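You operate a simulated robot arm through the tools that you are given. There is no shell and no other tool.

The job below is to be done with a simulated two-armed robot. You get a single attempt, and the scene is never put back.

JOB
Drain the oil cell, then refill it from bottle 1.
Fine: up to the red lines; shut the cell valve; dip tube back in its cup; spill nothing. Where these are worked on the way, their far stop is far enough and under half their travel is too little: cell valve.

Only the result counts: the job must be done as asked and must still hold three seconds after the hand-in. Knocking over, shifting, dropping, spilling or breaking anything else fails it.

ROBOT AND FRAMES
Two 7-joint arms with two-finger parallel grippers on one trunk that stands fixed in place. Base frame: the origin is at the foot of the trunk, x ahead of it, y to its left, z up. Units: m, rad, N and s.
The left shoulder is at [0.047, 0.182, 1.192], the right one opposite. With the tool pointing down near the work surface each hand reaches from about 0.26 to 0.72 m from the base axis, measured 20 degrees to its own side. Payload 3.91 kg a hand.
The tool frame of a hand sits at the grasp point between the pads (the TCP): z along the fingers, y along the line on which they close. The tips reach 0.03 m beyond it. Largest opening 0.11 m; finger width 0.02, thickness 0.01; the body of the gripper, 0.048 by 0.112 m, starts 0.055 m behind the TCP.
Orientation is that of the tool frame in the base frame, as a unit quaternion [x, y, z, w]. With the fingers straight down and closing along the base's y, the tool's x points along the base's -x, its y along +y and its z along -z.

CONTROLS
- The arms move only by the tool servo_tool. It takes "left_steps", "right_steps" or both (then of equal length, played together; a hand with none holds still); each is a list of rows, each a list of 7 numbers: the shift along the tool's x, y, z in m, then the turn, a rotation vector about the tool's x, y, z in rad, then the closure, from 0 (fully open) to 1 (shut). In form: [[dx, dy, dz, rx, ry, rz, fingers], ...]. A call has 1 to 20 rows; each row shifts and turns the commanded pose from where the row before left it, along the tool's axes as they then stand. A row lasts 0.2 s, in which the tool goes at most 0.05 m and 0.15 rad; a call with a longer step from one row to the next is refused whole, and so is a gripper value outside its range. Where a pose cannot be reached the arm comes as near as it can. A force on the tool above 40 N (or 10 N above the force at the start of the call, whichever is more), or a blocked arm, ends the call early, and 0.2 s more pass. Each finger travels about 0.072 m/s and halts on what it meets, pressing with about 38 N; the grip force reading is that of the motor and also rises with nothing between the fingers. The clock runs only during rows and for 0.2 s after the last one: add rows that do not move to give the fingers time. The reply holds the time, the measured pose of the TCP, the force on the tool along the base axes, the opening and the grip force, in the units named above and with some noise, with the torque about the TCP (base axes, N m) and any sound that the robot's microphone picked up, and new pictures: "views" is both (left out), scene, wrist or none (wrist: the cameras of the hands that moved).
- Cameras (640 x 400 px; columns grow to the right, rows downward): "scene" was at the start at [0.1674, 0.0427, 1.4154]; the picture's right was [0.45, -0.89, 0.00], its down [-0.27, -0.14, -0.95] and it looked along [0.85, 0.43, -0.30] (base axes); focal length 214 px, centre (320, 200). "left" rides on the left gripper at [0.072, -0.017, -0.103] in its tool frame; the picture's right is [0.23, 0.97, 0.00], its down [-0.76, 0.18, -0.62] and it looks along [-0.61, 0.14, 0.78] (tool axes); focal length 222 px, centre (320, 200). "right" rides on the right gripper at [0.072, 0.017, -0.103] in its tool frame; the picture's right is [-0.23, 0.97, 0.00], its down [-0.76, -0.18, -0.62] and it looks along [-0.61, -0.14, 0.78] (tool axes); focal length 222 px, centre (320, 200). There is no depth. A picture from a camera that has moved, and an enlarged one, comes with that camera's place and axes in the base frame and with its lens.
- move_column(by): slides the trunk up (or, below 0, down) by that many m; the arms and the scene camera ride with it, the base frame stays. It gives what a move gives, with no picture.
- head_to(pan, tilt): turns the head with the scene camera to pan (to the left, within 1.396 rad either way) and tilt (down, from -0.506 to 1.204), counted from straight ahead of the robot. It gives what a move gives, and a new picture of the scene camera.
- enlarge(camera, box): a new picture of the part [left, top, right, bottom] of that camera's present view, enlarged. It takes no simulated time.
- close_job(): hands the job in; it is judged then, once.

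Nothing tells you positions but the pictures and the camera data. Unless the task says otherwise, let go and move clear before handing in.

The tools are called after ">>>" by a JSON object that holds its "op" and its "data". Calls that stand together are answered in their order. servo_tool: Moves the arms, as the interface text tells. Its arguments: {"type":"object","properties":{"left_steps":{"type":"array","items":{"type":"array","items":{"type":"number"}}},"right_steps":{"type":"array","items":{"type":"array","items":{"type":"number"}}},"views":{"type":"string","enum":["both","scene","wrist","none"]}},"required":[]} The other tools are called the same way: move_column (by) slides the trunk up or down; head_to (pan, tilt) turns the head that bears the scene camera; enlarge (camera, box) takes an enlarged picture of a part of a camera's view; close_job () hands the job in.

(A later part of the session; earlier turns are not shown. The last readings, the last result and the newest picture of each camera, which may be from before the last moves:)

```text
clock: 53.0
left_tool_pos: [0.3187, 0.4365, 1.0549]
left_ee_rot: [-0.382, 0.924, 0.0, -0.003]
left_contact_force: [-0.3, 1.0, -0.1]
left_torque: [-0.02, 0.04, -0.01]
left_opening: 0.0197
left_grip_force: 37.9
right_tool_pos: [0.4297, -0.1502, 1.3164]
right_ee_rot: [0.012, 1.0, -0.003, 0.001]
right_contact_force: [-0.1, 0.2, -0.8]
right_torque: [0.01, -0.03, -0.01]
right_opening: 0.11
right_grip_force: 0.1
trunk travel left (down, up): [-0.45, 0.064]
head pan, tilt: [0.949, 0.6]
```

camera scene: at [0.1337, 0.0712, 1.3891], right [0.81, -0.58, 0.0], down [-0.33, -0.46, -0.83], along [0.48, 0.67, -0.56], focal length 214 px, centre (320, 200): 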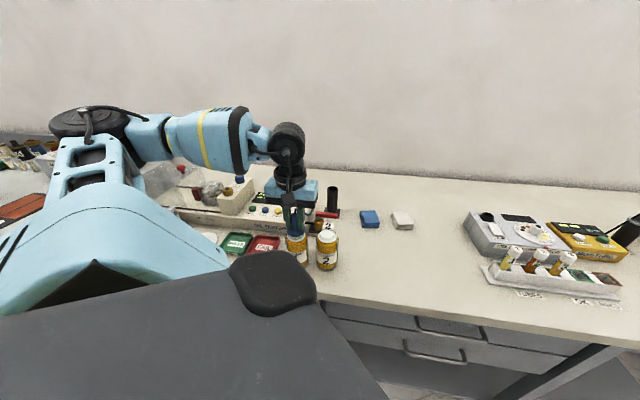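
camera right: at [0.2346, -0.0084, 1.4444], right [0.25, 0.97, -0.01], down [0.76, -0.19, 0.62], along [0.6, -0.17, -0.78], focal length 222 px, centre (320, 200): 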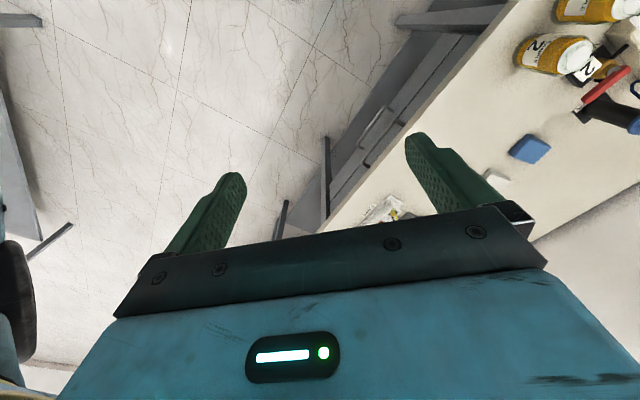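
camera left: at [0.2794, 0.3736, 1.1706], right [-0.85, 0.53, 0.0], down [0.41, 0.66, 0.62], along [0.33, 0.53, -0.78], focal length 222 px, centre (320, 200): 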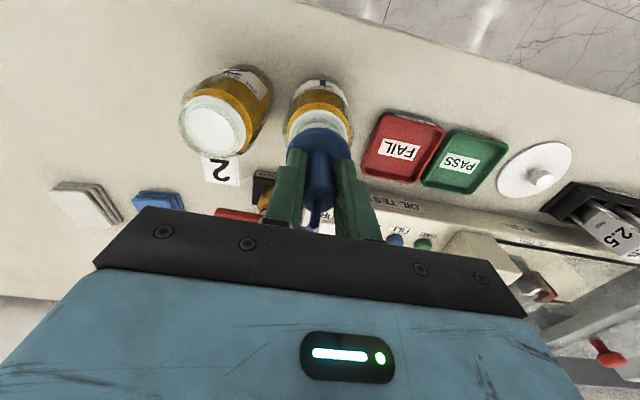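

Contact force is nearly zero now; opening the fingers.

>>> {"op": "servo_tool", "data": {"left_steps": [[0, 0, 0, 0, 0, 0, 0.8], [0, 0, 0, 0, 0, 0, 0.7], [0, 0, 0, 0, 0, 0, 0.6], [0, 0, 0, 0, 0, 0, 0.5], [0, 0, 0, 0, 0, 0, 0.5]], "views": "both"}}

>>> {"op": "enlarge", "data": {"camera": "scene", "box": [275, 200, 320, 250]}}

>>> {"op": "enlarge", "data": {"camera": "left", "box": [240, 60, 420, 240]}}

```text
clock: 54.2
left_tool_pos: [0.3213, 0.4364, 1.0556]
left_ee_rot: [-0.383, 0.924, 0.001, 0.0]
left_contact_force: [-0.5, -0.1, -0.3]
left_torque: [0.02, 0.0, -0.01]
left_opening: 0.0552
left_grip_force: 0.0
right_tool_pos: [0.4296, -0.1502, 1.3162]
right_ee_rot: [0.012, 1.0, -0.002, 0.001]
right_contact_force: [-0.8, 0.2, 0.1]
right_torque: [0.02, 0.02, 0.01]
right_opening: 0.1098
right_grip_force: 0.1
trunk travel left (down, up): [-0.45, 0.064]
head pan, tilt: [0.949, 0.6]
camera scene: at [0.1354, 0.0729, 1.3887], right [0.81, -0.58, 0.0], down [-0.33, -0.46, -0.83], along [0.48, 0.67, -0.56], focal length 214 px, centre (320, 200)
camera left: at [0.2797, 0.3738, 1.1585], right [-0.85, 0.53, 0.0], down [0.41, 0.66, 0.62], along [0.33, 0.53, -0.78], focal length 222 px, centre (320, 200)
```

scene: 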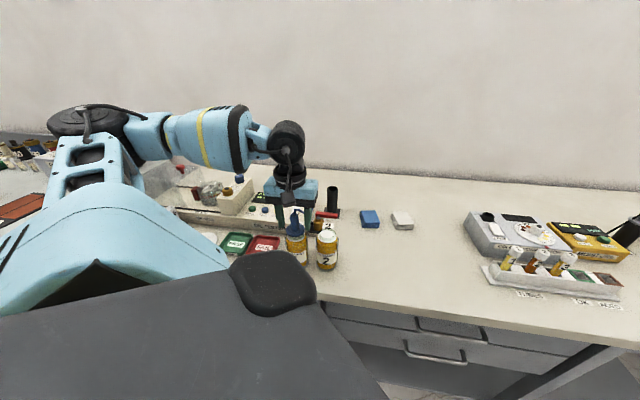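
left: 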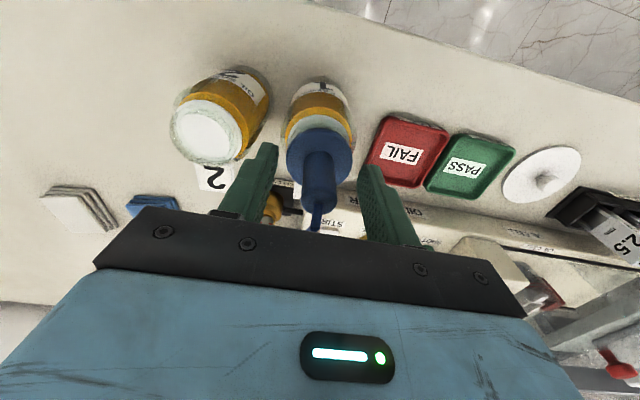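

```text
8.00 times, centred on (298, 225) of scene
camera zoom: at [0.1354, 0.0729, 1.3887], right [0.81, -0.58, 0.0], down [-0.33, -0.46, -0.83], along [0.48, 0.67, -0.56], focal length 1716 px, centre (500, 0)
```

zoom: 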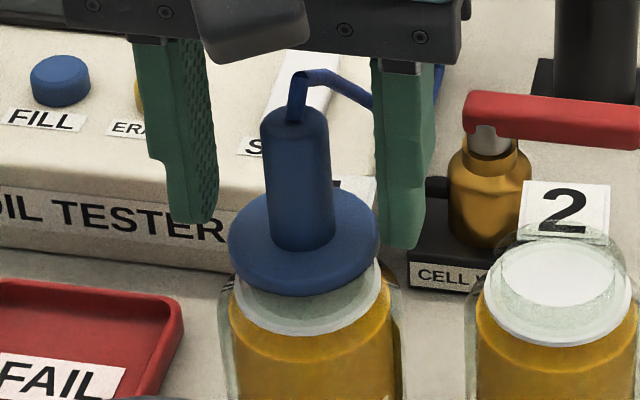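

```text
2.22 times, centred on (330, 150) of left
camera zoom: at [0.2797, 0.3738, 1.1585], right [-0.85, 0.53, 0.0], down [0.41, 0.66, 0.62], along [0.33, 0.53, -0.78], focal length 494 px, centre (298, 311)
```

zoom: 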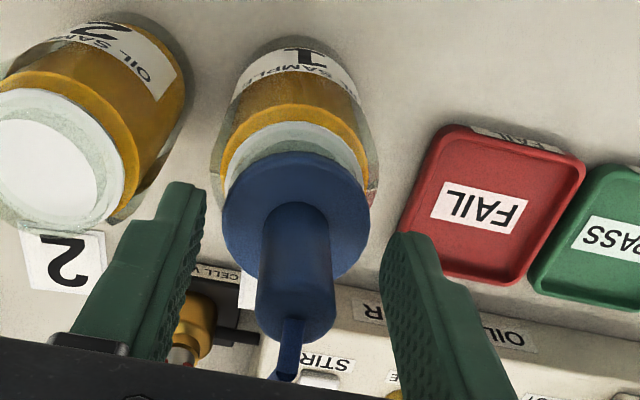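

The tube stands upright in bottle 1. Now I rise clear, close the fingers, and go over the FILL button.

>>> {"op": "servo_tool", "data": {"left_steps": [[0, 0, -0.015, 0, 0, 0, 0.5], [0, 0, -0.03, 0, 0, 0, 0.5], [0, 0, -0.03, 0, 0, 0, 0.5], [0, 0, -0.025, 0, 0, 0, 0.5], [-0.012, 0.0125, 0, 0, 0, 0, 0.7], [-0.02, 0.021, 0, 0, 0, 0, 1], [-0.02, 0.021, 0, 0, 0, 0, 1], [-0.02, 0.021, 0, 0, 0, 0, 1], [-0.02, 0.021, 0, 0, 0, 0, 1], [-0.02, 0.021, 0, 0, 0, 0, 1], [-0.02, 0.021, 0, 0, 0, 0, 1], [-0.012, 0.0115, 0.02, 0, 0, 0, 1], [0, 0, 0.03, 0, 0, 0, 1], [0, 0, 0.03, 0, 0, 0, 1], [0, 0, 0, 0, 0, 0, 1]], "views": "both"}}

>>> {"op": "enlarge", "data": {"camera": "scene", "box": [170, 150, 340, 260]}}

>>> {"op": "enlarge", "data": {"camera": "left", "box": [240, 60, 420, 240]}}

```text
clock: 57.4
left_tool_pos: [0.316, 0.644, 1.0745]
left_ee_rot: [-0.383, 0.924, 0.0, 0.0]
left_contact_force: [0.2, 1.0, -0.5]
left_torque: [0.01, -0.03, -0.06]
left_opening: 0.0
left_grip_force: 38.2
right_tool_pos: [0.43, -0.1509, 1.3166]
right_ee_rot: [0.011, 1.0, -0.003, 0.002]
right_contact_force: [-0.8, 0.2, 0.5]
right_torque: [0.04, -0.03, -0.01]
right_opening: 0.1101
right_grip_force: 0.0
trunk travel left (down, up): [-0.45, 0.064]
head pan, tilt: [0.949, 0.6]
camera scene: at [0.1352, 0.0726, 1.3887], right [0.81, -0.58, 0.0], down [-0.33, -0.46, -0.83], along [0.48, 0.67, -0.56], focal length 214 px, centre (320, 200)
camera left: at [0.2762, 0.5807, 1.1765], right [-0.85, 0.53, 0.0], down [0.41, 0.66, 0.62], along [0.33, 0.53, -0.78], focal length 222 px, centre (320, 200)
```

scene: 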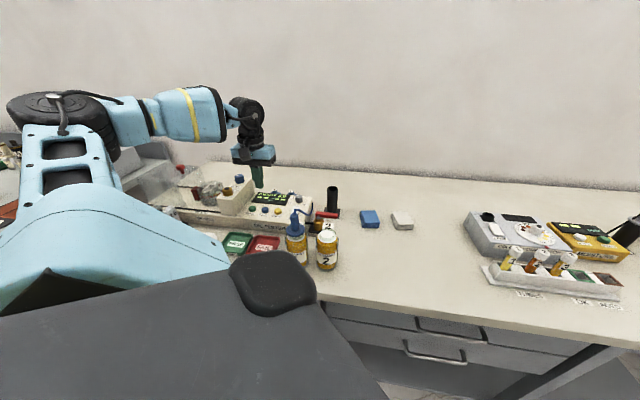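
left: 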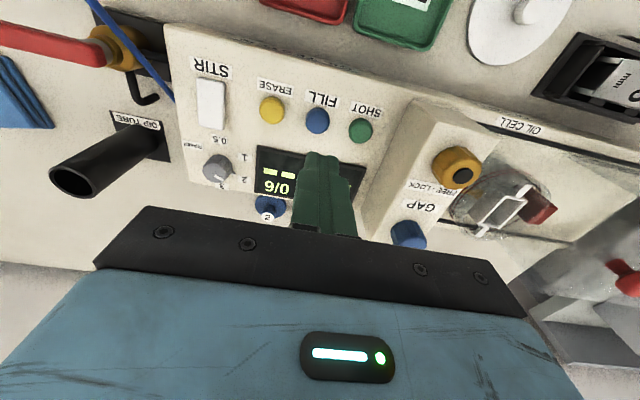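

```text
3.64 times, centred on (255, 205) of scene
camera zoom: at [0.1352, 0.0726, 1.3887], right [0.81, -0.58, 0.0], down [-0.33, -0.46, -0.83], along [0.48, 0.67, -0.56], focal length 780 px, centre (556, 182)
```

zoom: 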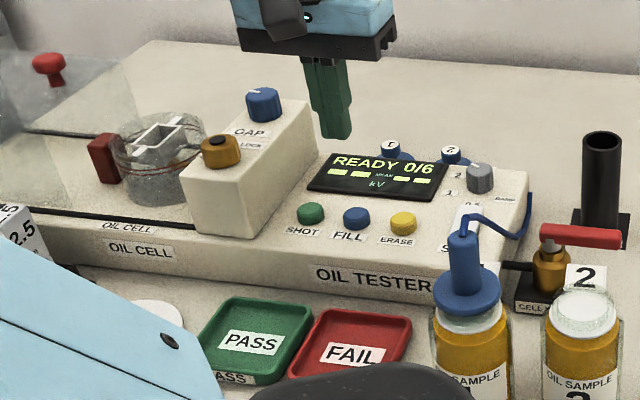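

```text
2.22 times, centred on (330, 150) of left
camera zoom: at [0.2762, 0.5807, 1.1765], right [-0.85, 0.53, 0.0], down [0.41, 0.66, 0.62], along [0.33, 0.53, -0.78], focal length 494 px, centre (298, 311)
```

zoom: 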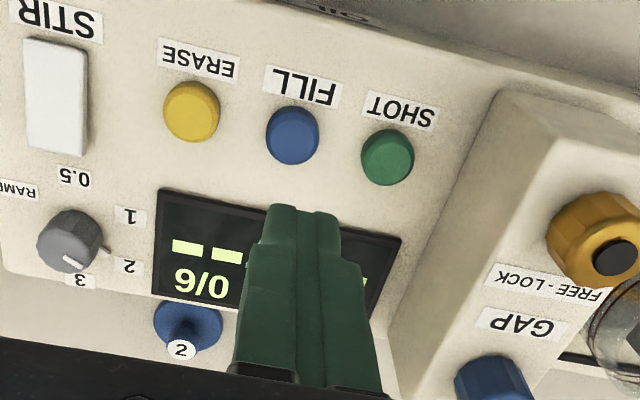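

FILL is right below the fist (button top ≈ 0.955). I'll lower to just above it.

>>> {"op": "servo_tool", "data": {"left_steps": [[0, -0.0015, 0.03, 0, 0, 0, 1], [0, 0, 0.03, 0, 0, 0, 1], [0, 0, 0.014, 0, 0, 0, 1], [0, 0, 0, 0, 0, 0, 1]], "views": "both"}}

>>> {"op": "enlarge", "data": {"camera": "scene", "box": [230, 180, 310, 240]}}

>>> {"op": "enlarge", "data": {"camera": "left", "box": [240, 60, 420, 240]}}

>>> {"op": "enlarge", "data": {"camera": "scene", "box": [185, 170, 250, 211]}}

```text
clock: 58.4
left_tool_pos: [0.3181, 0.6432, 1.0012]
left_ee_rot: [-0.383, 0.924, 0.0, 0.0]
left_contact_force: [0.2, 0.3, -0.4]
left_torque: [-0.03, 0.0, 0.01]
left_opening: 0.0001
left_grip_force: 37.6
right_tool_pos: [0.4285, -0.1506, 1.3163]
right_ee_rot: [0.011, 1.0, -0.003, 0.002]
right_contact_force: [0.5, 0.0, -0.2]
right_torque: [0.0, -0.01, 0.01]
right_opening: 0.1101
right_grip_force: 0.1
trunk travel left (down, up): [-0.45, 0.064]
head pan, tilt: [0.949, 0.6]
camera scene: at [0.1353, 0.0728, 1.3887], right [0.81, -0.58, 0.0], down [-0.33, -0.46, -0.83], along [0.48, 0.67, -0.56], focal length 214 px, centre (320, 200)
camera left: at [0.278, 0.5798, 1.1038], right [-0.85, 0.53, 0.0], down [0.41, 0.66, 0.62], along [0.33, 0.53, -0.78], focal length 222 px, centre (320, 200)
```

scene: 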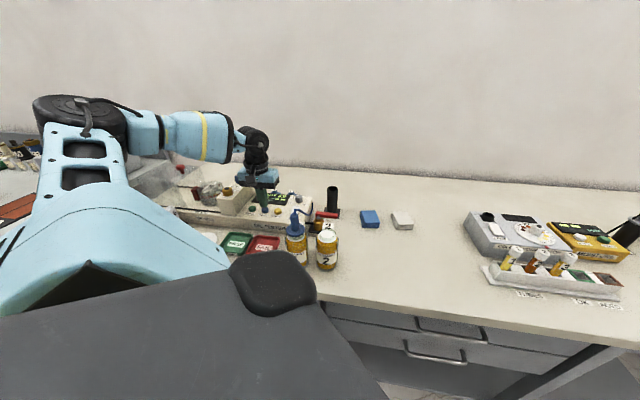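
left: 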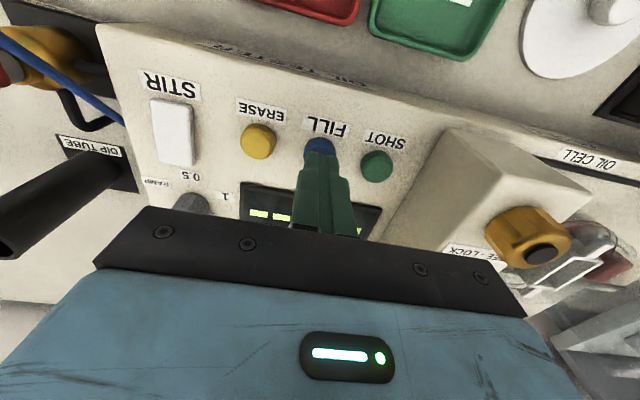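

```text
6.67 times, centred on (270, 210) of scene
camera zoom: at [0.1353, 0.0728, 1.3887], right [0.81, -0.58, 0.0], down [-0.33, -0.46, -0.83], along [0.48, 0.67, -0.56], focal length 1430 px, centre (653, 133)
```

zoom: 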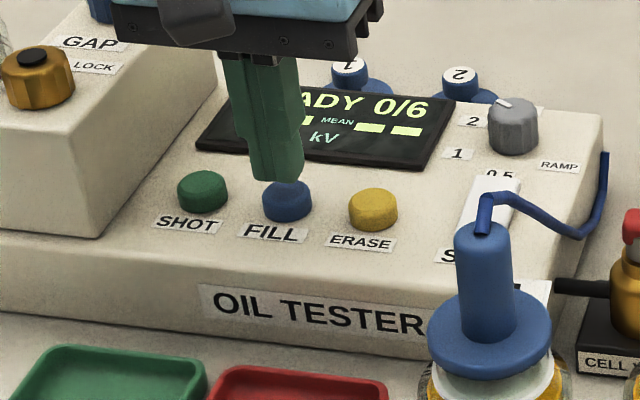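

```text
2.22 times, centred on (330, 150) of left
camera zoom: at [0.278, 0.5798, 1.1038], right [-0.85, 0.53, 0.0], down [0.41, 0.66, 0.62], along [0.33, 0.53, -0.78], focal length 494 px, centre (298, 311)
```

zoom: 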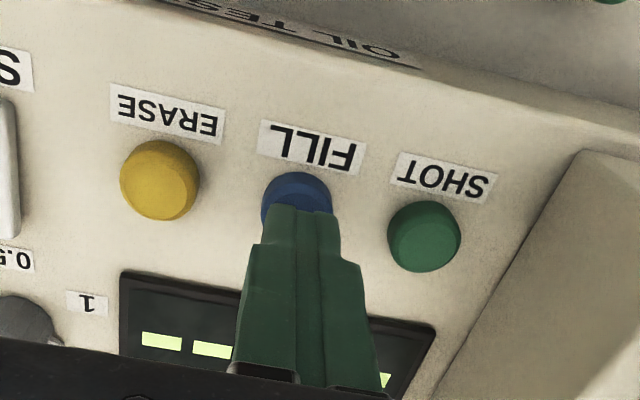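

```text
9.76 times, centred on (218, 190) of scene
camera zoom: at [0.1353, 0.0728, 1.3887], right [0.81, -0.58, 0.0], down [-0.33, -0.46, -0.83], along [0.48, 0.67, -0.56], focal length 2092 px, centre (1320, 293)
```

zoom: 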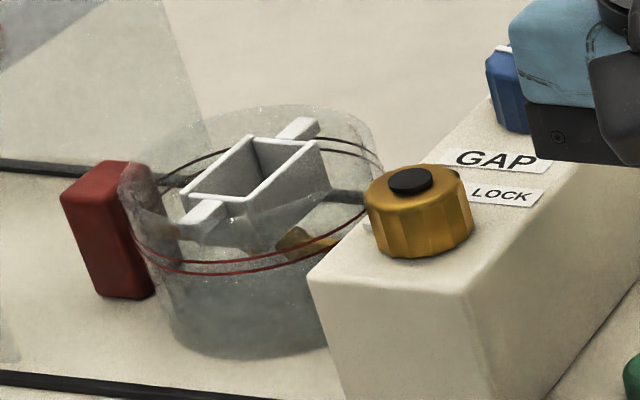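

The fist is precisely above FILL. Now stepping down gently to find the button.

>>> {"op": "servo_tool", "data": {"left_steps": [[0, 0, 0.004, 0, 0, 0, 1], [0, 0, 0.004, 0, 0, 0, 1], [0, 0, 0.003, 0, 0, 0, 1]], "views": "none"}}

>>> {"op": "enlarge", "data": {"camera": "scene", "box": [230, 180, 310, 240]}}

```text
clock: 59.2
left_tool_pos: [0.3166, 0.6446, 0.991]
left_ee_rot: [-0.383, 0.924, 0.0, 0.0]
left_contact_force: [-0.2, 0.2, 0.1]
left_torque: [-0.01, 0.0, -0.01]
left_opening: 0.0
left_grip_force: 37.4
right_tool_pos: [0.4289, -0.1504, 1.3167]
right_ee_rot: [0.011, 1.0, -0.003, 0.001]
right_contact_force: [0.3, 0.3, 0.1]
right_torque: [0.0, 0.0, -0.01]
right_opening: 0.11
right_grip_force: 0.0
trunk travel left (down, up): [-0.45, 0.064]
head pan, tilt: [0.949, 0.6]
```

```text
6.67 times, centred on (270, 210) of scene
camera zoom: at [0.1354, 0.0729, 1.3887], right [0.81, -0.58, 0.0], down [-0.33, -0.46, -0.83], along [0.48, 0.67, -0.56], focal length 1430 px, centre (653, 133)
```

zoom: 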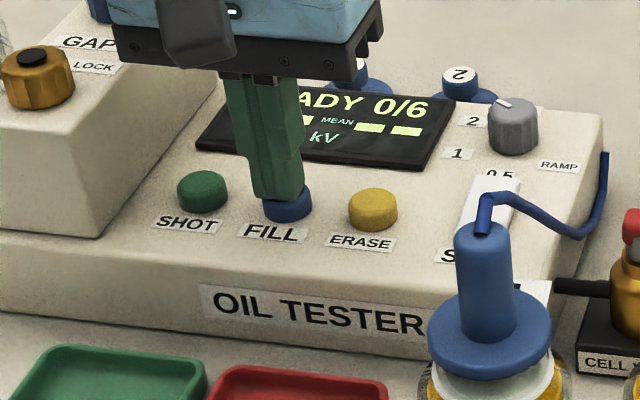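

>>> {"op": "servo_tool", "data": {"left_steps": [[0, 0, 0.002, 0, 0, 0, 1], [0, 0, 0.002, 0, 0, 0, 1]], "views": "none"}}

>>> {"op": "enlarge", "data": {"camera": "scene", "box": [185, 170, 250, 211]}}

```text
clock: 59.8
left_tool_pos: [0.3168, 0.6426, 0.9878]
left_ee_rot: [-0.383, 0.924, 0.0, 0.001]
left_contact_force: [0.1, 0.3, 2.0]
left_torque: [-0.01, 0.01, 0.03]
left_opening: 0.0001
left_grip_force: 37.4
right_tool_pos: [0.4291, -0.1504, 1.3176]
right_ee_rot: [0.011, 1.0, -0.003, 0.001]
right_contact_force: [-1.0, 0.6, -0.9]
right_torque: [0.01, 0.03, 0.01]
right_opening: 0.1103
right_grip_force: 0.1
trunk travel left (down, up): [-0.45, 0.064]
head pan, tilt: [0.949, 0.6]
heard: click
```

```text
9.76 times, centred on (218, 190) of scene
camera zoom: at [0.1351, 0.0726, 1.3887], right [0.81, -0.58, 0.0], down [-0.33, -0.46, -0.83], along [0.48, 0.67, -0.56], focal length 2092 px, centre (1320, 293)
```

zoom: 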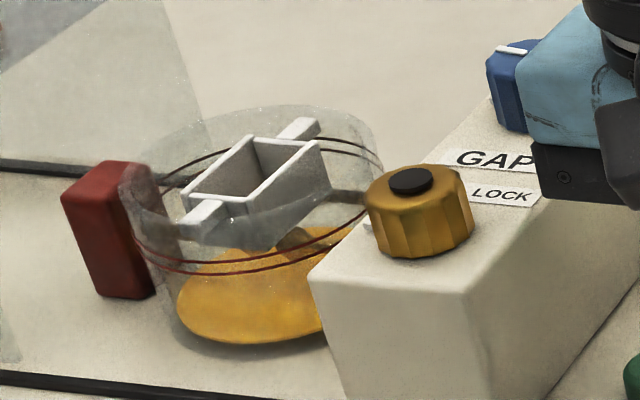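

A click and a thin layer of oil in the cell. Holding the button a moment to see the filling rate.

>>> {"op": "servo_tool", "data": {"left_steps": [[0, 0, 0, 0, 0, 0, 1]], "views": "none"}}

>>> {"op": "enlarge", "data": {"camera": "scene", "box": [185, 170, 250, 211]}}

```text
clock: 60.2
left_tool_pos: [0.3174, 0.6434, 0.9881]
left_ee_rot: [-0.383, 0.924, 0.0, 0.0]
left_contact_force: [-0.3, -0.2, 2.0]
left_torque: [-0.02, -0.02, 0.01]
left_opening: 0.0
left_grip_force: 37.9
right_tool_pos: [0.4298, -0.1511, 1.3169]
right_ee_rot: [0.011, 1.0, -0.002, 0.001]
right_contact_force: [0.1, -0.4, 0.3]
right_torque: [0.0, 0.03, 0.0]
right_opening: 0.1102
right_grip_force: 0.1
trunk travel left (down, up): [-0.45, 0.064]
head pan, tilt: [0.949, 0.6]
```

```text
9.76 times, centred on (218, 190) of scene
camera zoom: at [0.1353, 0.0726, 1.3887], right [0.81, -0.58, 0.0], down [-0.33, -0.46, -0.83], along [0.48, 0.67, -0.56], focal length 2092 px, centre (1320, 293)
```

zoom: 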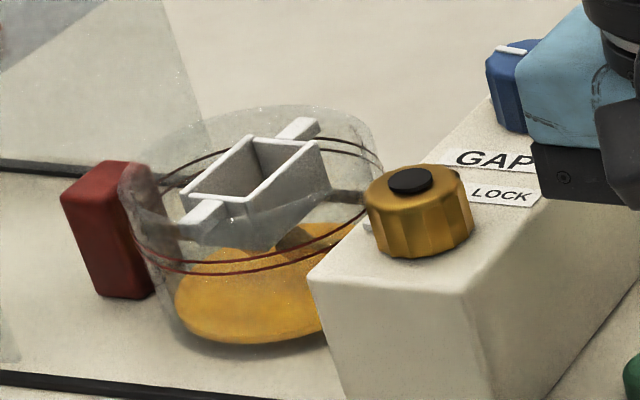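

>>> {"op": "enlarge", "data": {"camera": "scene", "box": [194, 178, 228, 208]}}

>>> {"op": "enlarge", "data": {"camera": "left", "box": [520, 160, 640, 300]}}

```text
13.33 times, centred on (211, 193) of scene
camera zoom: at [0.1353, 0.0726, 1.3887], right [0.81, -0.58, 0.0], down [-0.33, -0.46, -0.83], along [0.48, 0.67, -0.56], focal length 2860 px, centre (1773, 293)
```

zoom: 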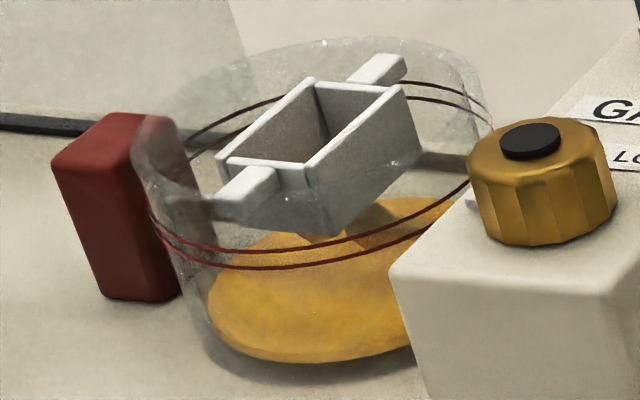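

```text
2.86 times, centred on (580, 230) of left
camera zoom: at [0.277, 0.5801, 1.0897], right [-0.85, 0.53, 0.0], down [0.41, 0.66, 0.62], along [0.33, 0.53, -0.78], focal length 635 px, centre (-423, 114)
```

zoom: 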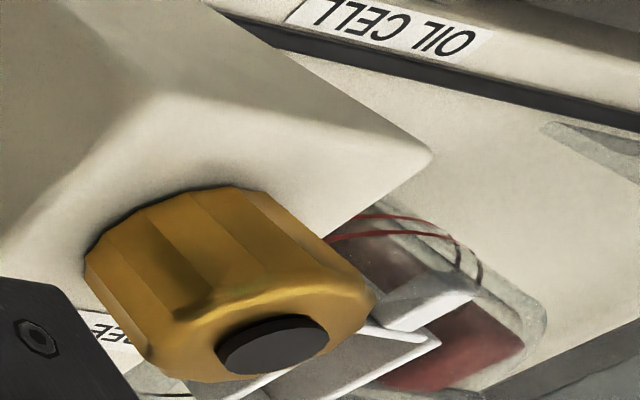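

The pump runs while held at roughly 1 cm/s. I'll hold about 1 s more and check the level against the red lines.

>>> {"op": "servo_tool", "data": {"left_steps": [[0, 0, 0, 0, 0, 0, 1], [0, 0, 0, 0, 0, 0, 1], [0, 0, 0, 0, 0, 0, 1], [0, 0, 0, 0, 0, 0, 1]], "views": "none"}}

>>> {"op": "enlarge", "data": {"camera": "scene", "box": [194, 178, 228, 208]}}

```text
clock: 61.2
left_tool_pos: [0.3166, 0.6442, 0.9871]
left_ee_rot: [-0.382, 0.924, 0.0, 0.0]
left_contact_force: [0.4, -0.4, 1.9]
left_torque: [-0.01, -0.04, 0.0]
left_opening: 0.0
left_grip_force: 38.1
right_tool_pos: [0.4283, -0.1503, 1.3167]
right_ee_rot: [0.011, 1.0, -0.002, 0.002]
right_contact_force: [-0.5, -0.4, 0.1]
right_torque: [0.0, 0.0, 0.04]
right_opening: 0.1101
right_grip_force: 0.1
trunk travel left (down, up): [-0.45, 0.064]
head pan, tilt: [0.949, 0.6]
```

```text
13.33 times, centred on (211, 193) of scene
camera zoom: at [0.1354, 0.0726, 1.3887], right [0.81, -0.58, 0.0], down [-0.33, -0.46, -0.83], along [0.48, 0.67, -0.56], focal length 2860 px, centre (1773, 293)
```

zoom: 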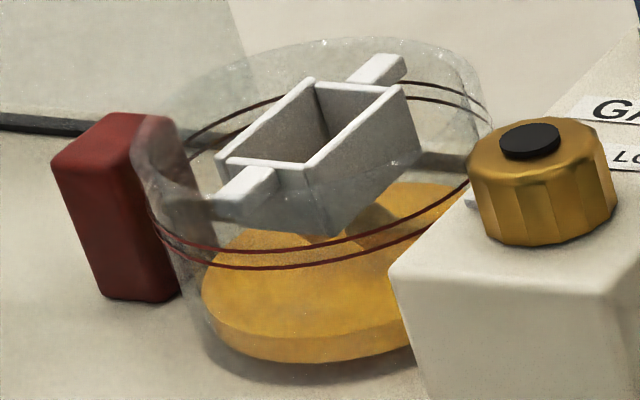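

Rising steadily (front edge of the surface is still well below the lines). Hold ~3 s more.

>>> {"op": "servo_tool", "data": {"left_steps": [[0, 0, 0, 0, 0, 0, 1], [0, 0, 0, 0, 0, 0, 1], [0, 0, 0, 0, 0, 0, 1], [0, 0, 0, 0, 0, 0, 1], [0, 0, 0, 0, 0, 0, 1], [0, 0, 0, 0, 0, 0, 1], [0, 0, 0, 0, 0, 0, 1], [0, 0, 0, 0, 0, 0, 1], [0, 0, 0, 0, 0, 0, 1], [0, 0, 0, 0, 0, 0, 1], [0, 0, 0, 0, 0, 0, 1], [0, 0, 0, 0, 0, 0, 1], [0, 0, 0, 0, 0, 0, 1], [0, 0, 0, 0, 0, 0, 1]], "views": "none"}}

>>> {"op": "enlarge", "data": {"camera": "scene", "box": [194, 178, 228, 208]}}

>>> {"op": "enlarge", "data": {"camera": "scene", "box": [270, 200, 330, 275]}}

```text
clock: 64.2
left_tool_pos: [0.3169, 0.6421, 0.9873]
left_ee_rot: [-0.383, 0.924, -0.001, 0.0]
left_contact_force: [1.5, -0.3, 1.6]
left_torque: [-0.02, -0.02, 0.02]
left_opening: 0.0001
left_grip_force: 37.3
right_tool_pos: [0.429, -0.1516, 1.3171]
right_ee_rot: [0.011, 1.0, -0.003, 0.001]
right_contact_force: [0.5, -1.3, 0.4]
right_torque: [-0.03, -0.01, -0.01]
right_opening: 0.1097
right_grip_force: 0.0
trunk travel left (down, up): [-0.45, 0.064]
head pan, tilt: [0.949, 0.6]
```

```text
13.33 times, centred on (211, 193) of scene
camera zoom: at [0.1354, 0.0726, 1.3887], right [0.81, -0.58, 0.0], down [-0.33, -0.46, -0.83], along [0.48, 0.67, -0.56], focal length 2860 px, centre (1773, 293)
```

zoom: 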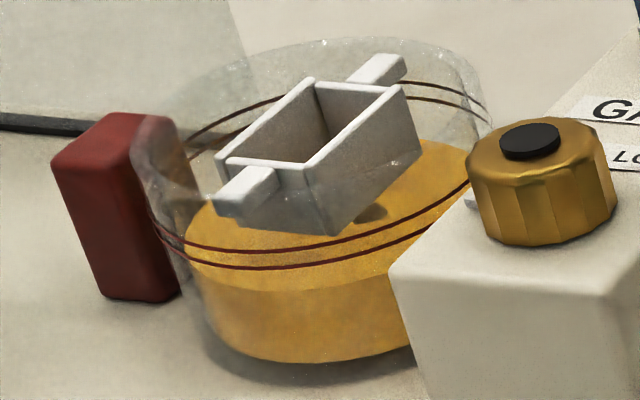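

```text
5.33 times, centred on (300, 238) of scene
camera zoom: at [0.1354, 0.0726, 1.3887], right [0.81, -0.58, 0.0], down [-0.33, -0.46, -0.83], along [0.48, 0.67, -0.56], focal length 1144 px, centre (427, 0)
```

zoom: 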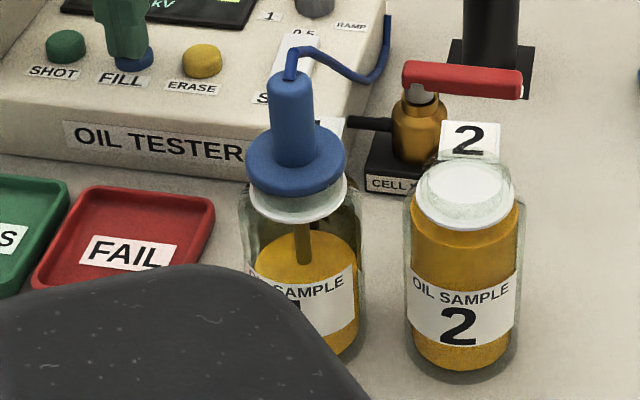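

Filling from bottle 1 is confirmed (its level drops). The surface is close to the lines; hold ~1.2 s more and recheck.

>>> {"op": "servo_tool", "data": {"left_steps": [[0, 0, 0, 0, 0, 0, 1], [0, 0, 0, 0, 0, 0, 1], [0, 0, 0, 0, 0, 0, 1], [0, 0, 0, 0, 0, 0, 1], [0, 0, 0, 0, 0, 0, 1]], "views": "none"}}

>>> {"op": "enlarge", "data": {"camera": "scene", "box": [194, 178, 228, 208]}}

>>> {"op": "enlarge", "data": {"camera": "scene", "box": [200, 185, 220, 205]}}

```text
clock: 65.4
left_tool_pos: [0.3159, 0.6433, 0.9878]
left_ee_rot: [-0.382, 0.924, 0.0, 0.0]
left_contact_force: [0.6, 0.0, 2.3]
left_torque: [0.03, -0.02, -0.02]
left_opening: 0.0002
left_grip_force: 37.9
right_tool_pos: [0.4291, -0.1506, 1.3175]
right_ee_rot: [0.012, 1.0, -0.002, 0.002]
right_contact_force: [-0.3, 0.3, 0.0]
right_torque: [-0.02, -0.02, -0.01]
right_opening: 0.1098
right_grip_force: 0.1
trunk travel left (down, up): [-0.45, 0.064]
head pan, tilt: [0.949, 0.6]
```

```text
13.33 times, centred on (211, 193) of scene
camera zoom: at [0.1353, 0.0726, 1.3887], right [0.81, -0.58, 0.0], down [-0.33, -0.46, -0.83], along [0.48, 0.67, -0.56], focal length 2860 px, centre (1773, 293)
```

zoom: 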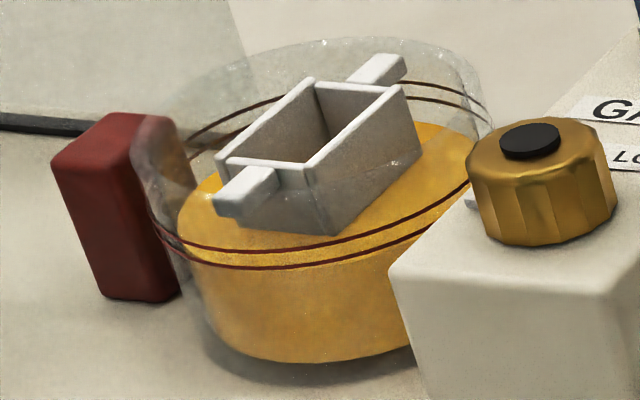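

```text
16.00 times, centred on (210, 195) of scene
camera zoom: at [0.1353, 0.0726, 1.3887], right [0.81, -0.58, 0.0], down [-0.33, -0.46, -0.83], along [0.48, 0.67, -0.56], focal length 3432 px, centre (2080, 280)
```

zoom: 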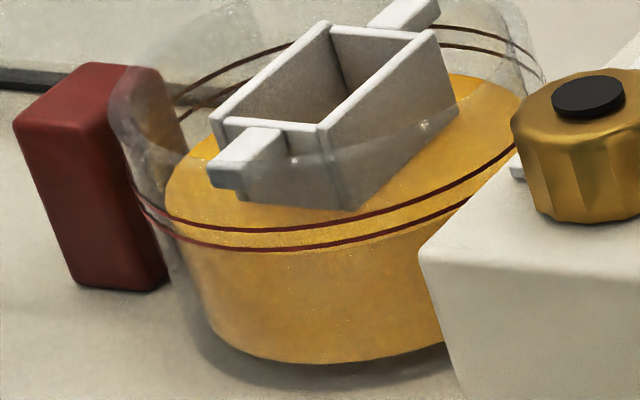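

The surface is just under the lower line by my geometry (~4 mm). Let me zoom in to measure more precisely before topping up.

>>> {"op": "enlarge", "data": {"camera": "scene", "box": [200, 194, 216, 204]}}

>>> {"op": "enlarge", "data": {"camera": "scene", "box": [207, 178, 223, 188]}}

>>> {"op": "enlarge", "data": {"camera": "scene", "box": [198, 182, 214, 192]}}

```text
16.00 times, centred on (208, 199) of scene
camera zoom: at [0.1353, 0.0726, 1.3887], right [0.81, -0.58, 0.0], down [-0.33, -0.46, -0.83], along [0.48, 0.67, -0.56], focal length 3432 px, centre (2112, 216)
```

zoom: 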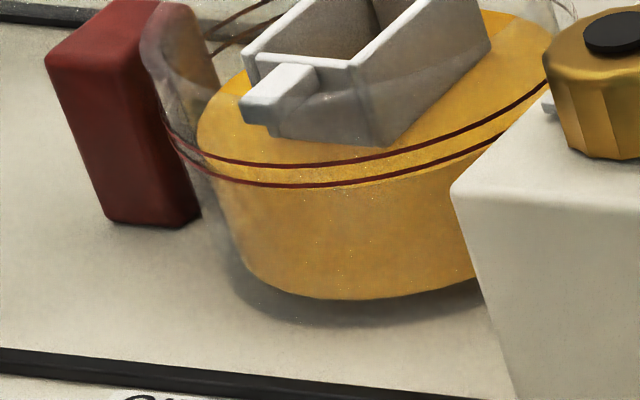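

```text
16.00 times, centred on (215, 183) of scene
camera zoom: at [0.1353, 0.0726, 1.3887], right [0.81, -0.58, 0.0], down [-0.33, -0.46, -0.83], along [0.48, 0.67, -0.56], focal length 3432 px, centre (2000, 472)
```

zoom: 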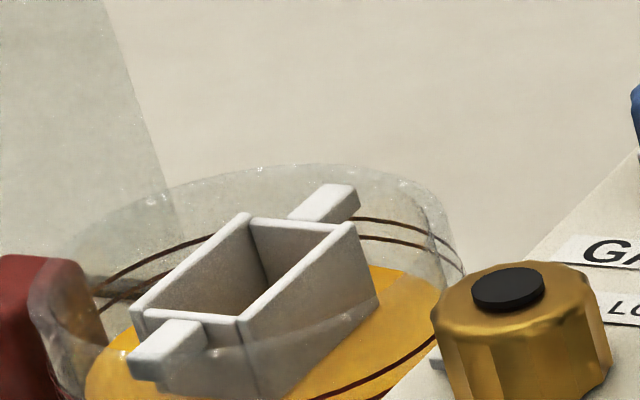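

```text
16.00 times, centred on (206, 187) of scene
camera zoom: at [0.1353, 0.0726, 1.3887], right [0.81, -0.58, 0.0], down [-0.33, -0.46, -0.83], along [0.48, 0.67, -0.56], focal length 3432 px, centre (2144, 408)
```

zoom: 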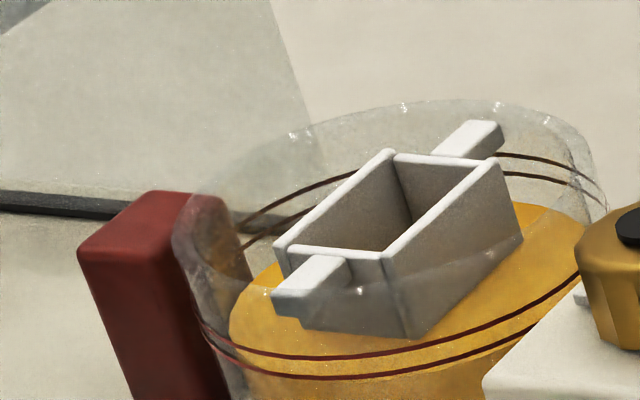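

Geometry says the surface is ~4 mm below the lower line (lines ~5.5 mm apart, filling ~5.3 mm/s). I'll hold ~0.8 s more, then recheck.

>>> {"op": "servo_tool", "data": {"left_steps": [[0, 0, 0, 0, 0, 0, 1], [0, 0, 0, 0, 0, 0, 1], [0, 0, 0, 0, 0, 0, 1]], "views": "none"}}

>>> {"op": "enlarge", "data": {"camera": "scene", "box": [200, 194, 216, 204]}}

>>> {"op": "enlarge", "data": {"camera": "scene", "box": [207, 178, 223, 188]}}

```text
clock: 66.2
left_tool_pos: [0.3163, 0.6432, 0.9873]
left_ee_rot: [-0.383, 0.924, 0.0, -0.001]
left_contact_force: [0.5, -0.2, 2.3]
left_torque: [-0.02, 0.03, 0.0]
left_opening: 0.0
left_grip_force: 37.6
right_tool_pos: [0.4289, -0.1506, 1.3172]
right_ee_rot: [0.012, 1.0, -0.003, 0.001]
right_contact_force: [-0.6, 0.1, 0.3]
right_torque: [-0.01, -0.02, -0.03]
right_opening: 0.11
right_grip_force: 0.0
trunk travel left (down, up): [-0.45, 0.064]
head pan, tilt: [0.949, 0.6]
```

```text
16.00 times, centred on (208, 199) of scene
camera zoom: at [0.1353, 0.0726, 1.3887], right [0.81, -0.58, 0.0], down [-0.33, -0.46, -0.83], along [0.48, 0.67, -0.56], focal length 3432 px, centre (2112, 216)
```

zoom: 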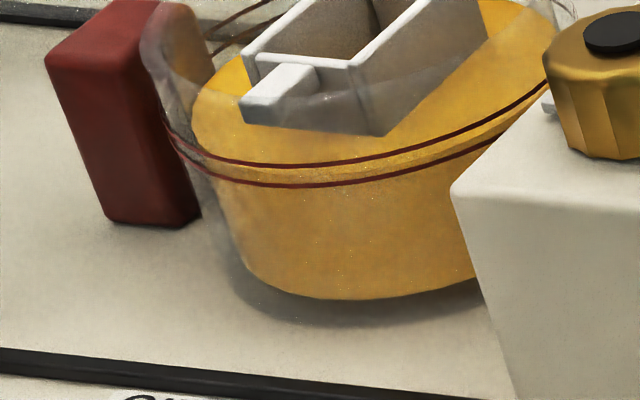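

```text
16.00 times, centred on (215, 183) of scene
camera zoom: at [0.1353, 0.0726, 1.3887], right [0.81, -0.58, 0.0], down [-0.33, -0.46, -0.83], along [0.48, 0.67, -0.56], focal length 3432 px, centre (2000, 472)
```

zoom: 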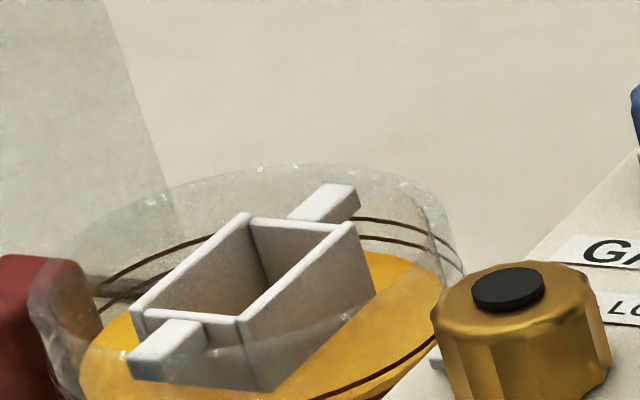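

The surface is now right about at the lower line. I'll hold ~0.4 s more and then release the button in the same call to stop mid-band.

>>> {"op": "servo_tool", "data": {"left_steps": [[0, 0, 0, 0, 0, 0, 1], [0, 0, 0, 0, 0, 0, 1], [0, 0, -0.006, 0, 0, 0, 1], [0, 0, -0.015, 0, 0, 0, 1], [0, 0, -0.02, 0, 0, 0, 1]], "views": "none"}}

>>> {"op": "enlarge", "data": {"camera": "scene", "box": [200, 194, 216, 204]}}

>>> {"op": "enlarge", "data": {"camera": "scene", "box": [207, 178, 223, 188]}}

```text
clock: 67.4
left_tool_pos: [0.3155, 0.6416, 1.0291]
left_ee_rot: [-0.381, 0.924, 0.0, 0.001]
left_contact_force: [0.1, 0.8, 0.5]
left_torque: [0.0, 0.0, -0.01]
left_opening: 0.0
left_grip_force: 37.0
right_tool_pos: [0.4292, -0.151, 1.3164]
right_ee_rot: [0.011, 1.0, -0.003, 0.002]
right_contact_force: [0.7, -0.4, 0.4]
right_torque: [-0.01, 0.0, -0.01]
right_opening: 0.11
right_grip_force: 0.0
trunk travel left (down, up): [-0.45, 0.064]
head pan, tilt: [0.949, 0.6]
```

```text
16.00 times, centred on (208, 199) of scene
camera zoom: at [0.1351, 0.0725, 1.3887], right [0.81, -0.58, 0.0], down [-0.33, -0.46, -0.83], along [0.48, 0.67, -0.56], focal length 3432 px, centre (2112, 216)
```

zoom: 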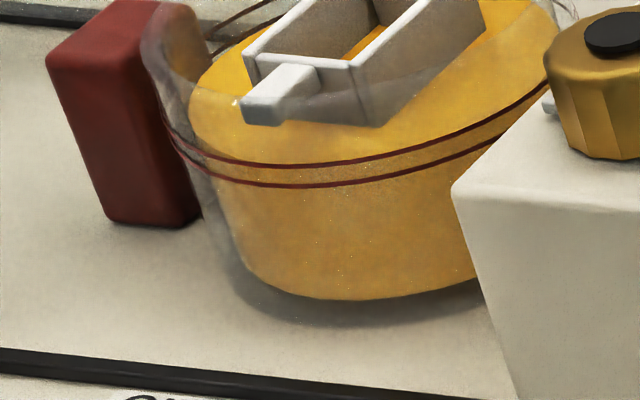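

```text
16.00 times, centred on (215, 183) of scene
camera zoom: at [0.1351, 0.0725, 1.3887], right [0.81, -0.58, 0.0], down [-0.33, -0.46, -0.83], along [0.48, 0.67, -0.56], focal length 3432 px, centre (2000, 472)
```

zoom: 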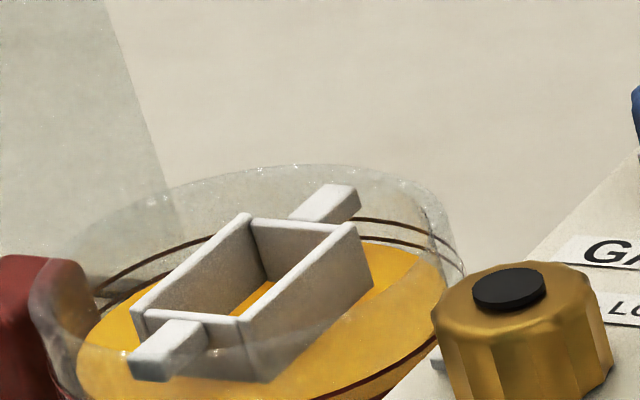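

Level is about one third of the band above the lower line. A brief extra tap (~0.2 s, ≈1 mm) will centre it between the lines.

>>> {"op": "servo_tool", "data": {"left_steps": [[0, 0, 0.025, 0, 0, 0, 1], [0, 0, 0.0125, 0, 0, 0, 1], [0, 0, 0, 0, 0, 0, 1], [0, 0, 0.005, 0, 0, 0, 1], [0, 0, -0.006, 0, 0, 0, 1], [0, 0, -0.02, 0, 0, 0, 1], [0, 0, -0.02, 0, 0, 0, 1]], "views": "none"}}

>>> {"op": "enlarge", "data": {"camera": "scene", "box": [200, 194, 216, 204]}}

>>> {"op": "enlarge", "data": {"camera": "scene", "box": [207, 178, 223, 188]}}

```text
clock: 69.0
left_tool_pos: [0.3182, 0.643, 1.0323]
left_ee_rot: [-0.383, 0.924, -0.001, -0.001]
left_contact_force: [0.8, 0.4, 0.3]
left_torque: [0.03, 0.01, -0.01]
left_opening: 0.0002
left_grip_force: 37.9
right_tool_pos: [0.4277, -0.151, 1.3169]
right_ee_rot: [0.011, 1.0, -0.002, 0.002]
right_contact_force: [-0.4, 0.9, -0.2]
right_torque: [0.01, -0.03, -0.01]
right_opening: 0.1098
right_grip_force: 0.0
trunk travel left (down, up): [-0.45, 0.064]
head pan, tilt: [0.949, 0.6]
heard: click
```

```text
16.00 times, centred on (208, 199) of scene
camera zoom: at [0.1353, 0.0727, 1.3887], right [0.81, -0.58, 0.0], down [-0.33, -0.46, -0.83], along [0.48, 0.67, -0.56], focal length 3432 px, centre (2112, 216)
```

zoom: 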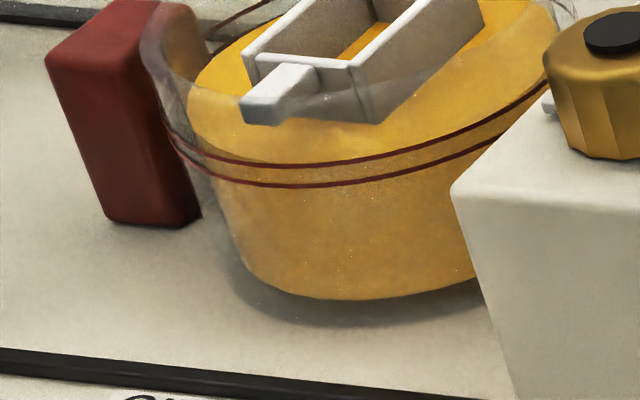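

```text
16.00 times, centred on (215, 183) of scene
camera zoom: at [0.1353, 0.0727, 1.3887], right [0.81, -0.58, 0.0], down [-0.33, -0.46, -0.83], along [0.48, 0.67, -0.56], focal length 3432 px, centre (2000, 472)
```

zoom: 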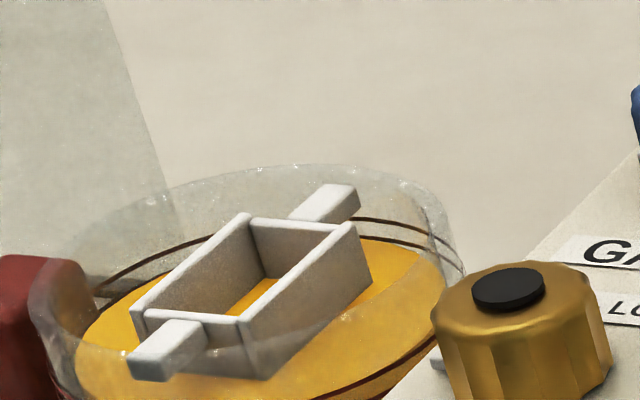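

The level is now mid-band between the red lines. Next I return to the dip tube: rise, open fingers, and go over bottle 1.

>>> {"op": "servo_tool", "data": {"left_steps": [[0, 0, -0.03, 0, 0, 0, 1], [0, 0, -0.04, 0, 0, 0, 1], [0, 0, -0.05, 0, 0, 0, 0.7], [0.0207, -0.021, 0, 0, 0, 0, 0.45], [0.0207, -0.021, 0, 0, 0, 0, 0.45], [0.0207, -0.021, 0, 0, 0, 0, 0.45], [0.0207, -0.021, 0, 0, 0, 0, 0.45], [0.0207, -0.021, 0, 0, 0, 0, 0.45], [0.0207, -0.021, 0, 0, 0, 0, 0.45], [0.0207, -0.021, 0, 0, 0, 0, 0.45], [0, 0, 0, 0, 0, 0, 0.45]], "views": "both"}}

>>> {"op": "enlarge", "data": {"camera": "left", "box": [230, 60, 410, 240]}}

>>> {"op": "enlarge", "data": {"camera": "scene", "box": [194, 178, 228, 208]}}

>>> {"op": "enlarge", "data": {"camera": "scene", "box": [260, 160, 350, 280]}}

```text
clock: 71.4
left_tool_pos: [0.3191, 0.4386, 1.1517]
left_ee_rot: [-0.383, 0.924, 0.0, 0.0]
left_contact_force: [0.0, -0.6, -0.3]
left_torque: [-0.01, -0.04, -0.03]
left_opening: 0.0605
left_grip_force: 0.0
right_tool_pos: [0.429, -0.1499, 1.3167]
right_ee_rot: [0.012, 1.0, -0.003, 0.001]
right_contact_force: [-0.3, -0.2, -0.4]
right_torque: [-0.02, -0.03, -0.03]
right_opening: 0.11
right_grip_force: 0.0
trunk travel left (down, up): [-0.45, 0.064]
head pan, tilt: [0.949, 0.6]
camera scene: at [0.1351, 0.0731, 1.3887], right [0.81, -0.58, 0.0], down [-0.33, -0.46, -0.83], along [0.48, 0.67, -0.56], focal length 214 px, centre (320, 200)
camera left: at [0.279, 0.3744, 1.2531], right [-0.85, 0.53, 0.0], down [0.41, 0.66, 0.62], along [0.33, 0.53, -0.78], focal length 222 px, centre (320, 200)
```

scene: 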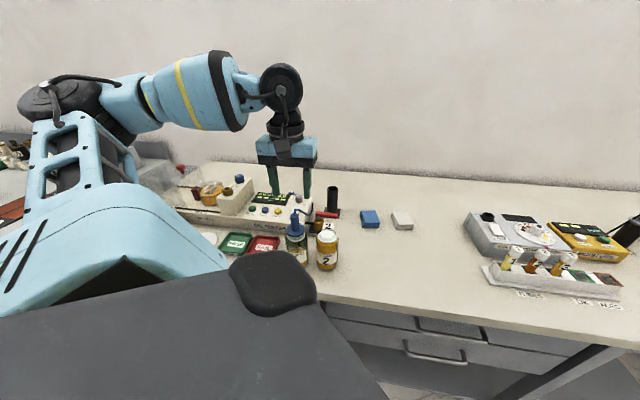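
left: 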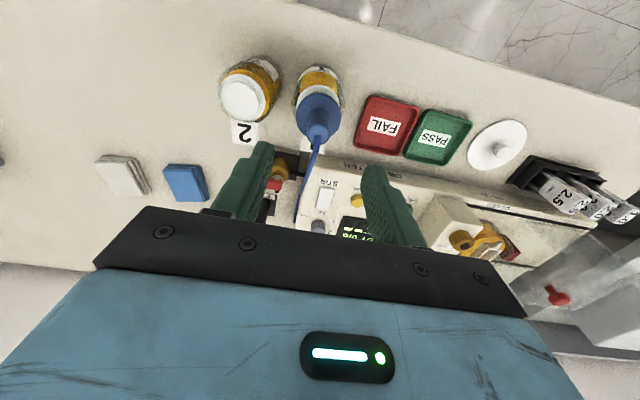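

```text
2.22 times, centred on (320, 150) of left
camera zoom: at [0.279, 0.3744, 1.2531], right [-0.85, 0.53, 0.0], down [0.41, 0.66, 0.62], along [0.33, 0.53, -0.78], focal length 494 px, centre (320, 311)
```

zoom: 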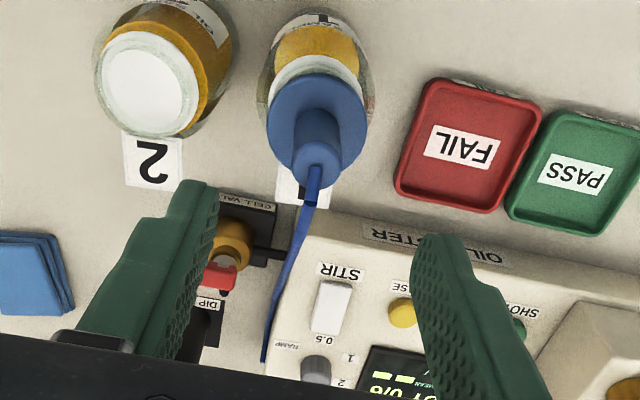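

```text
13.33 times, centred on (211, 193) of scene
camera zoom: at [0.1351, 0.0731, 1.3887], right [0.81, -0.58, 0.0], down [-0.33, -0.46, -0.83], along [0.48, 0.67, -0.56], focal length 2860 px, centre (1773, 293)
```

zoom: 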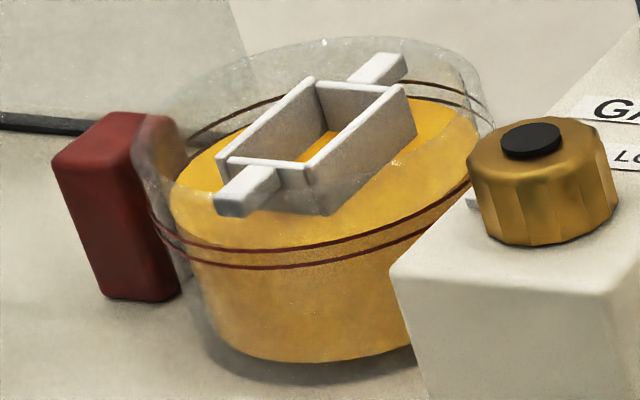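

```text
3.33 times, centred on (305, 220) of scene
camera zoom: at [0.1351, 0.0731, 1.3887], right [0.81, -0.58, 0.0], down [-0.33, -0.46, -0.83], along [0.48, 0.67, -0.56], focal length 715 px, centre (370, 133)
```

zoom: 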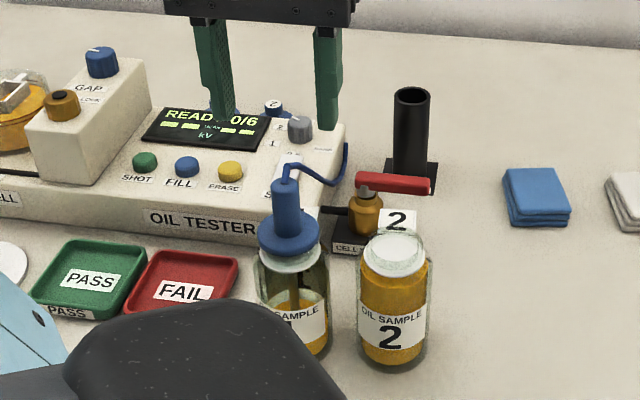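

The level holds. The tube handle is centred under the hand; descending to re-grip it.

>>> {"op": "servo_tool", "data": {"left_steps": [[-0.001, -0.001, 0.03, 0, 0, 0, 0.45], [0, 0, 0.03, 0, 0, 0, 0.45], [0, 0, 0.02, 0, 0, 0, 0.45], [0, 0, 0.012, 0, 0, 0, 0.45], [0, 0, 0.004, 0, 0, 0, 0.45], [0, 0, 0, 0, 0, 0, 0.45]], "views": "both"}}

>>> {"op": "enlarge", "data": {"camera": "left", "box": [230, 60, 410, 240]}}

>>> {"op": "enlarge", "data": {"camera": "scene", "box": [270, 190, 330, 250]}}

```text
clock: 72.8
left_tool_pos: [0.3196, 0.4369, 1.0551]
left_ee_rot: [-0.382, 0.924, 0.0, 0.0]
left_contact_force: [-0.4, 0.2, -0.3]
left_torque: [-0.03, -0.01, 0.01]
left_opening: 0.0605
left_grip_force: 0.0
right_tool_pos: [0.4289, -0.1505, 1.3159]
right_ee_rot: [0.011, 1.0, -0.003, 0.001]
right_contact_force: [-0.6, -0.7, -0.5]
right_torque: [0.01, 0.0, 0.0]
right_opening: 0.1101
right_grip_force: 0.0
trunk travel left (down, up): [-0.45, 0.064]
head pan, tilt: [0.949, 0.6]
camera scene: at [0.1354, 0.0729, 1.3887], right [0.81, -0.58, 0.0], down [-0.33, -0.46, -0.83], along [0.48, 0.67, -0.56], focal length 214 px, centre (320, 200)
camera left: at [0.2796, 0.3738, 1.1571], right [-0.85, 0.53, 0.0], down [0.41, 0.66, 0.62], along [0.33, 0.53, -0.78], focal length 222 px, centre (320, 200)
```

scene: 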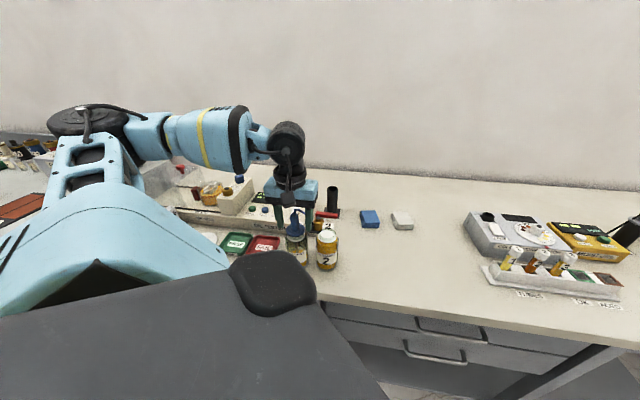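
left: 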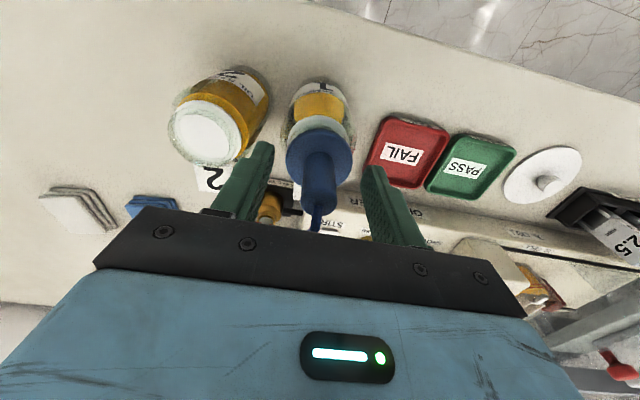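

```text
2.22 times, centred on (320, 150) of left
camera zoom: at [0.2796, 0.3738, 1.1571], right [-0.85, 0.53, 0.0], down [0.41, 0.66, 0.62], along [0.33, 0.53, -0.78], focal length 494 px, centre (320, 311)
```

zoom: 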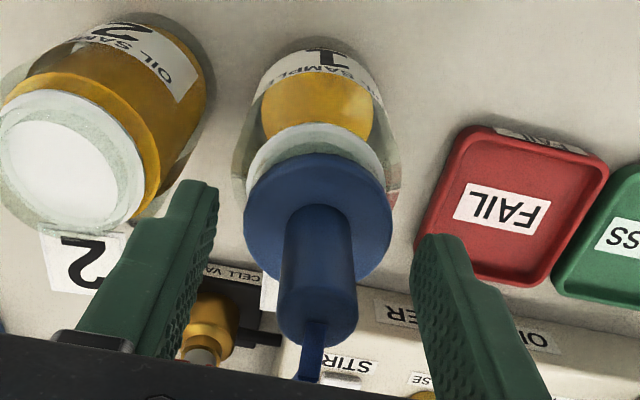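

```text
6.67 times, centred on (300, 220) of scene
camera zoom: at [0.1354, 0.0729, 1.3887], right [0.81, -0.58, 0.0], down [-0.33, -0.46, -0.83], along [0.48, 0.67, -0.56], focal length 1430 px, centre (453, 67)
```

zoom: 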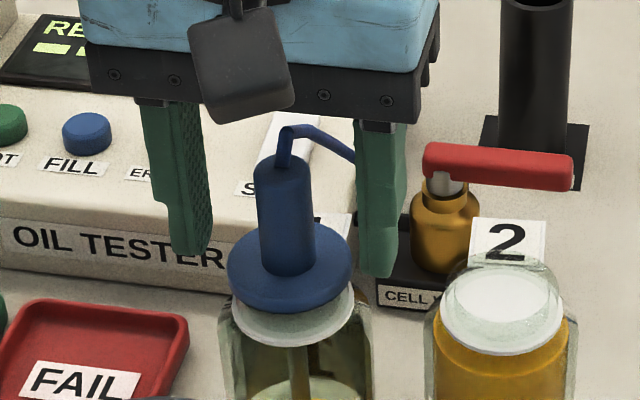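

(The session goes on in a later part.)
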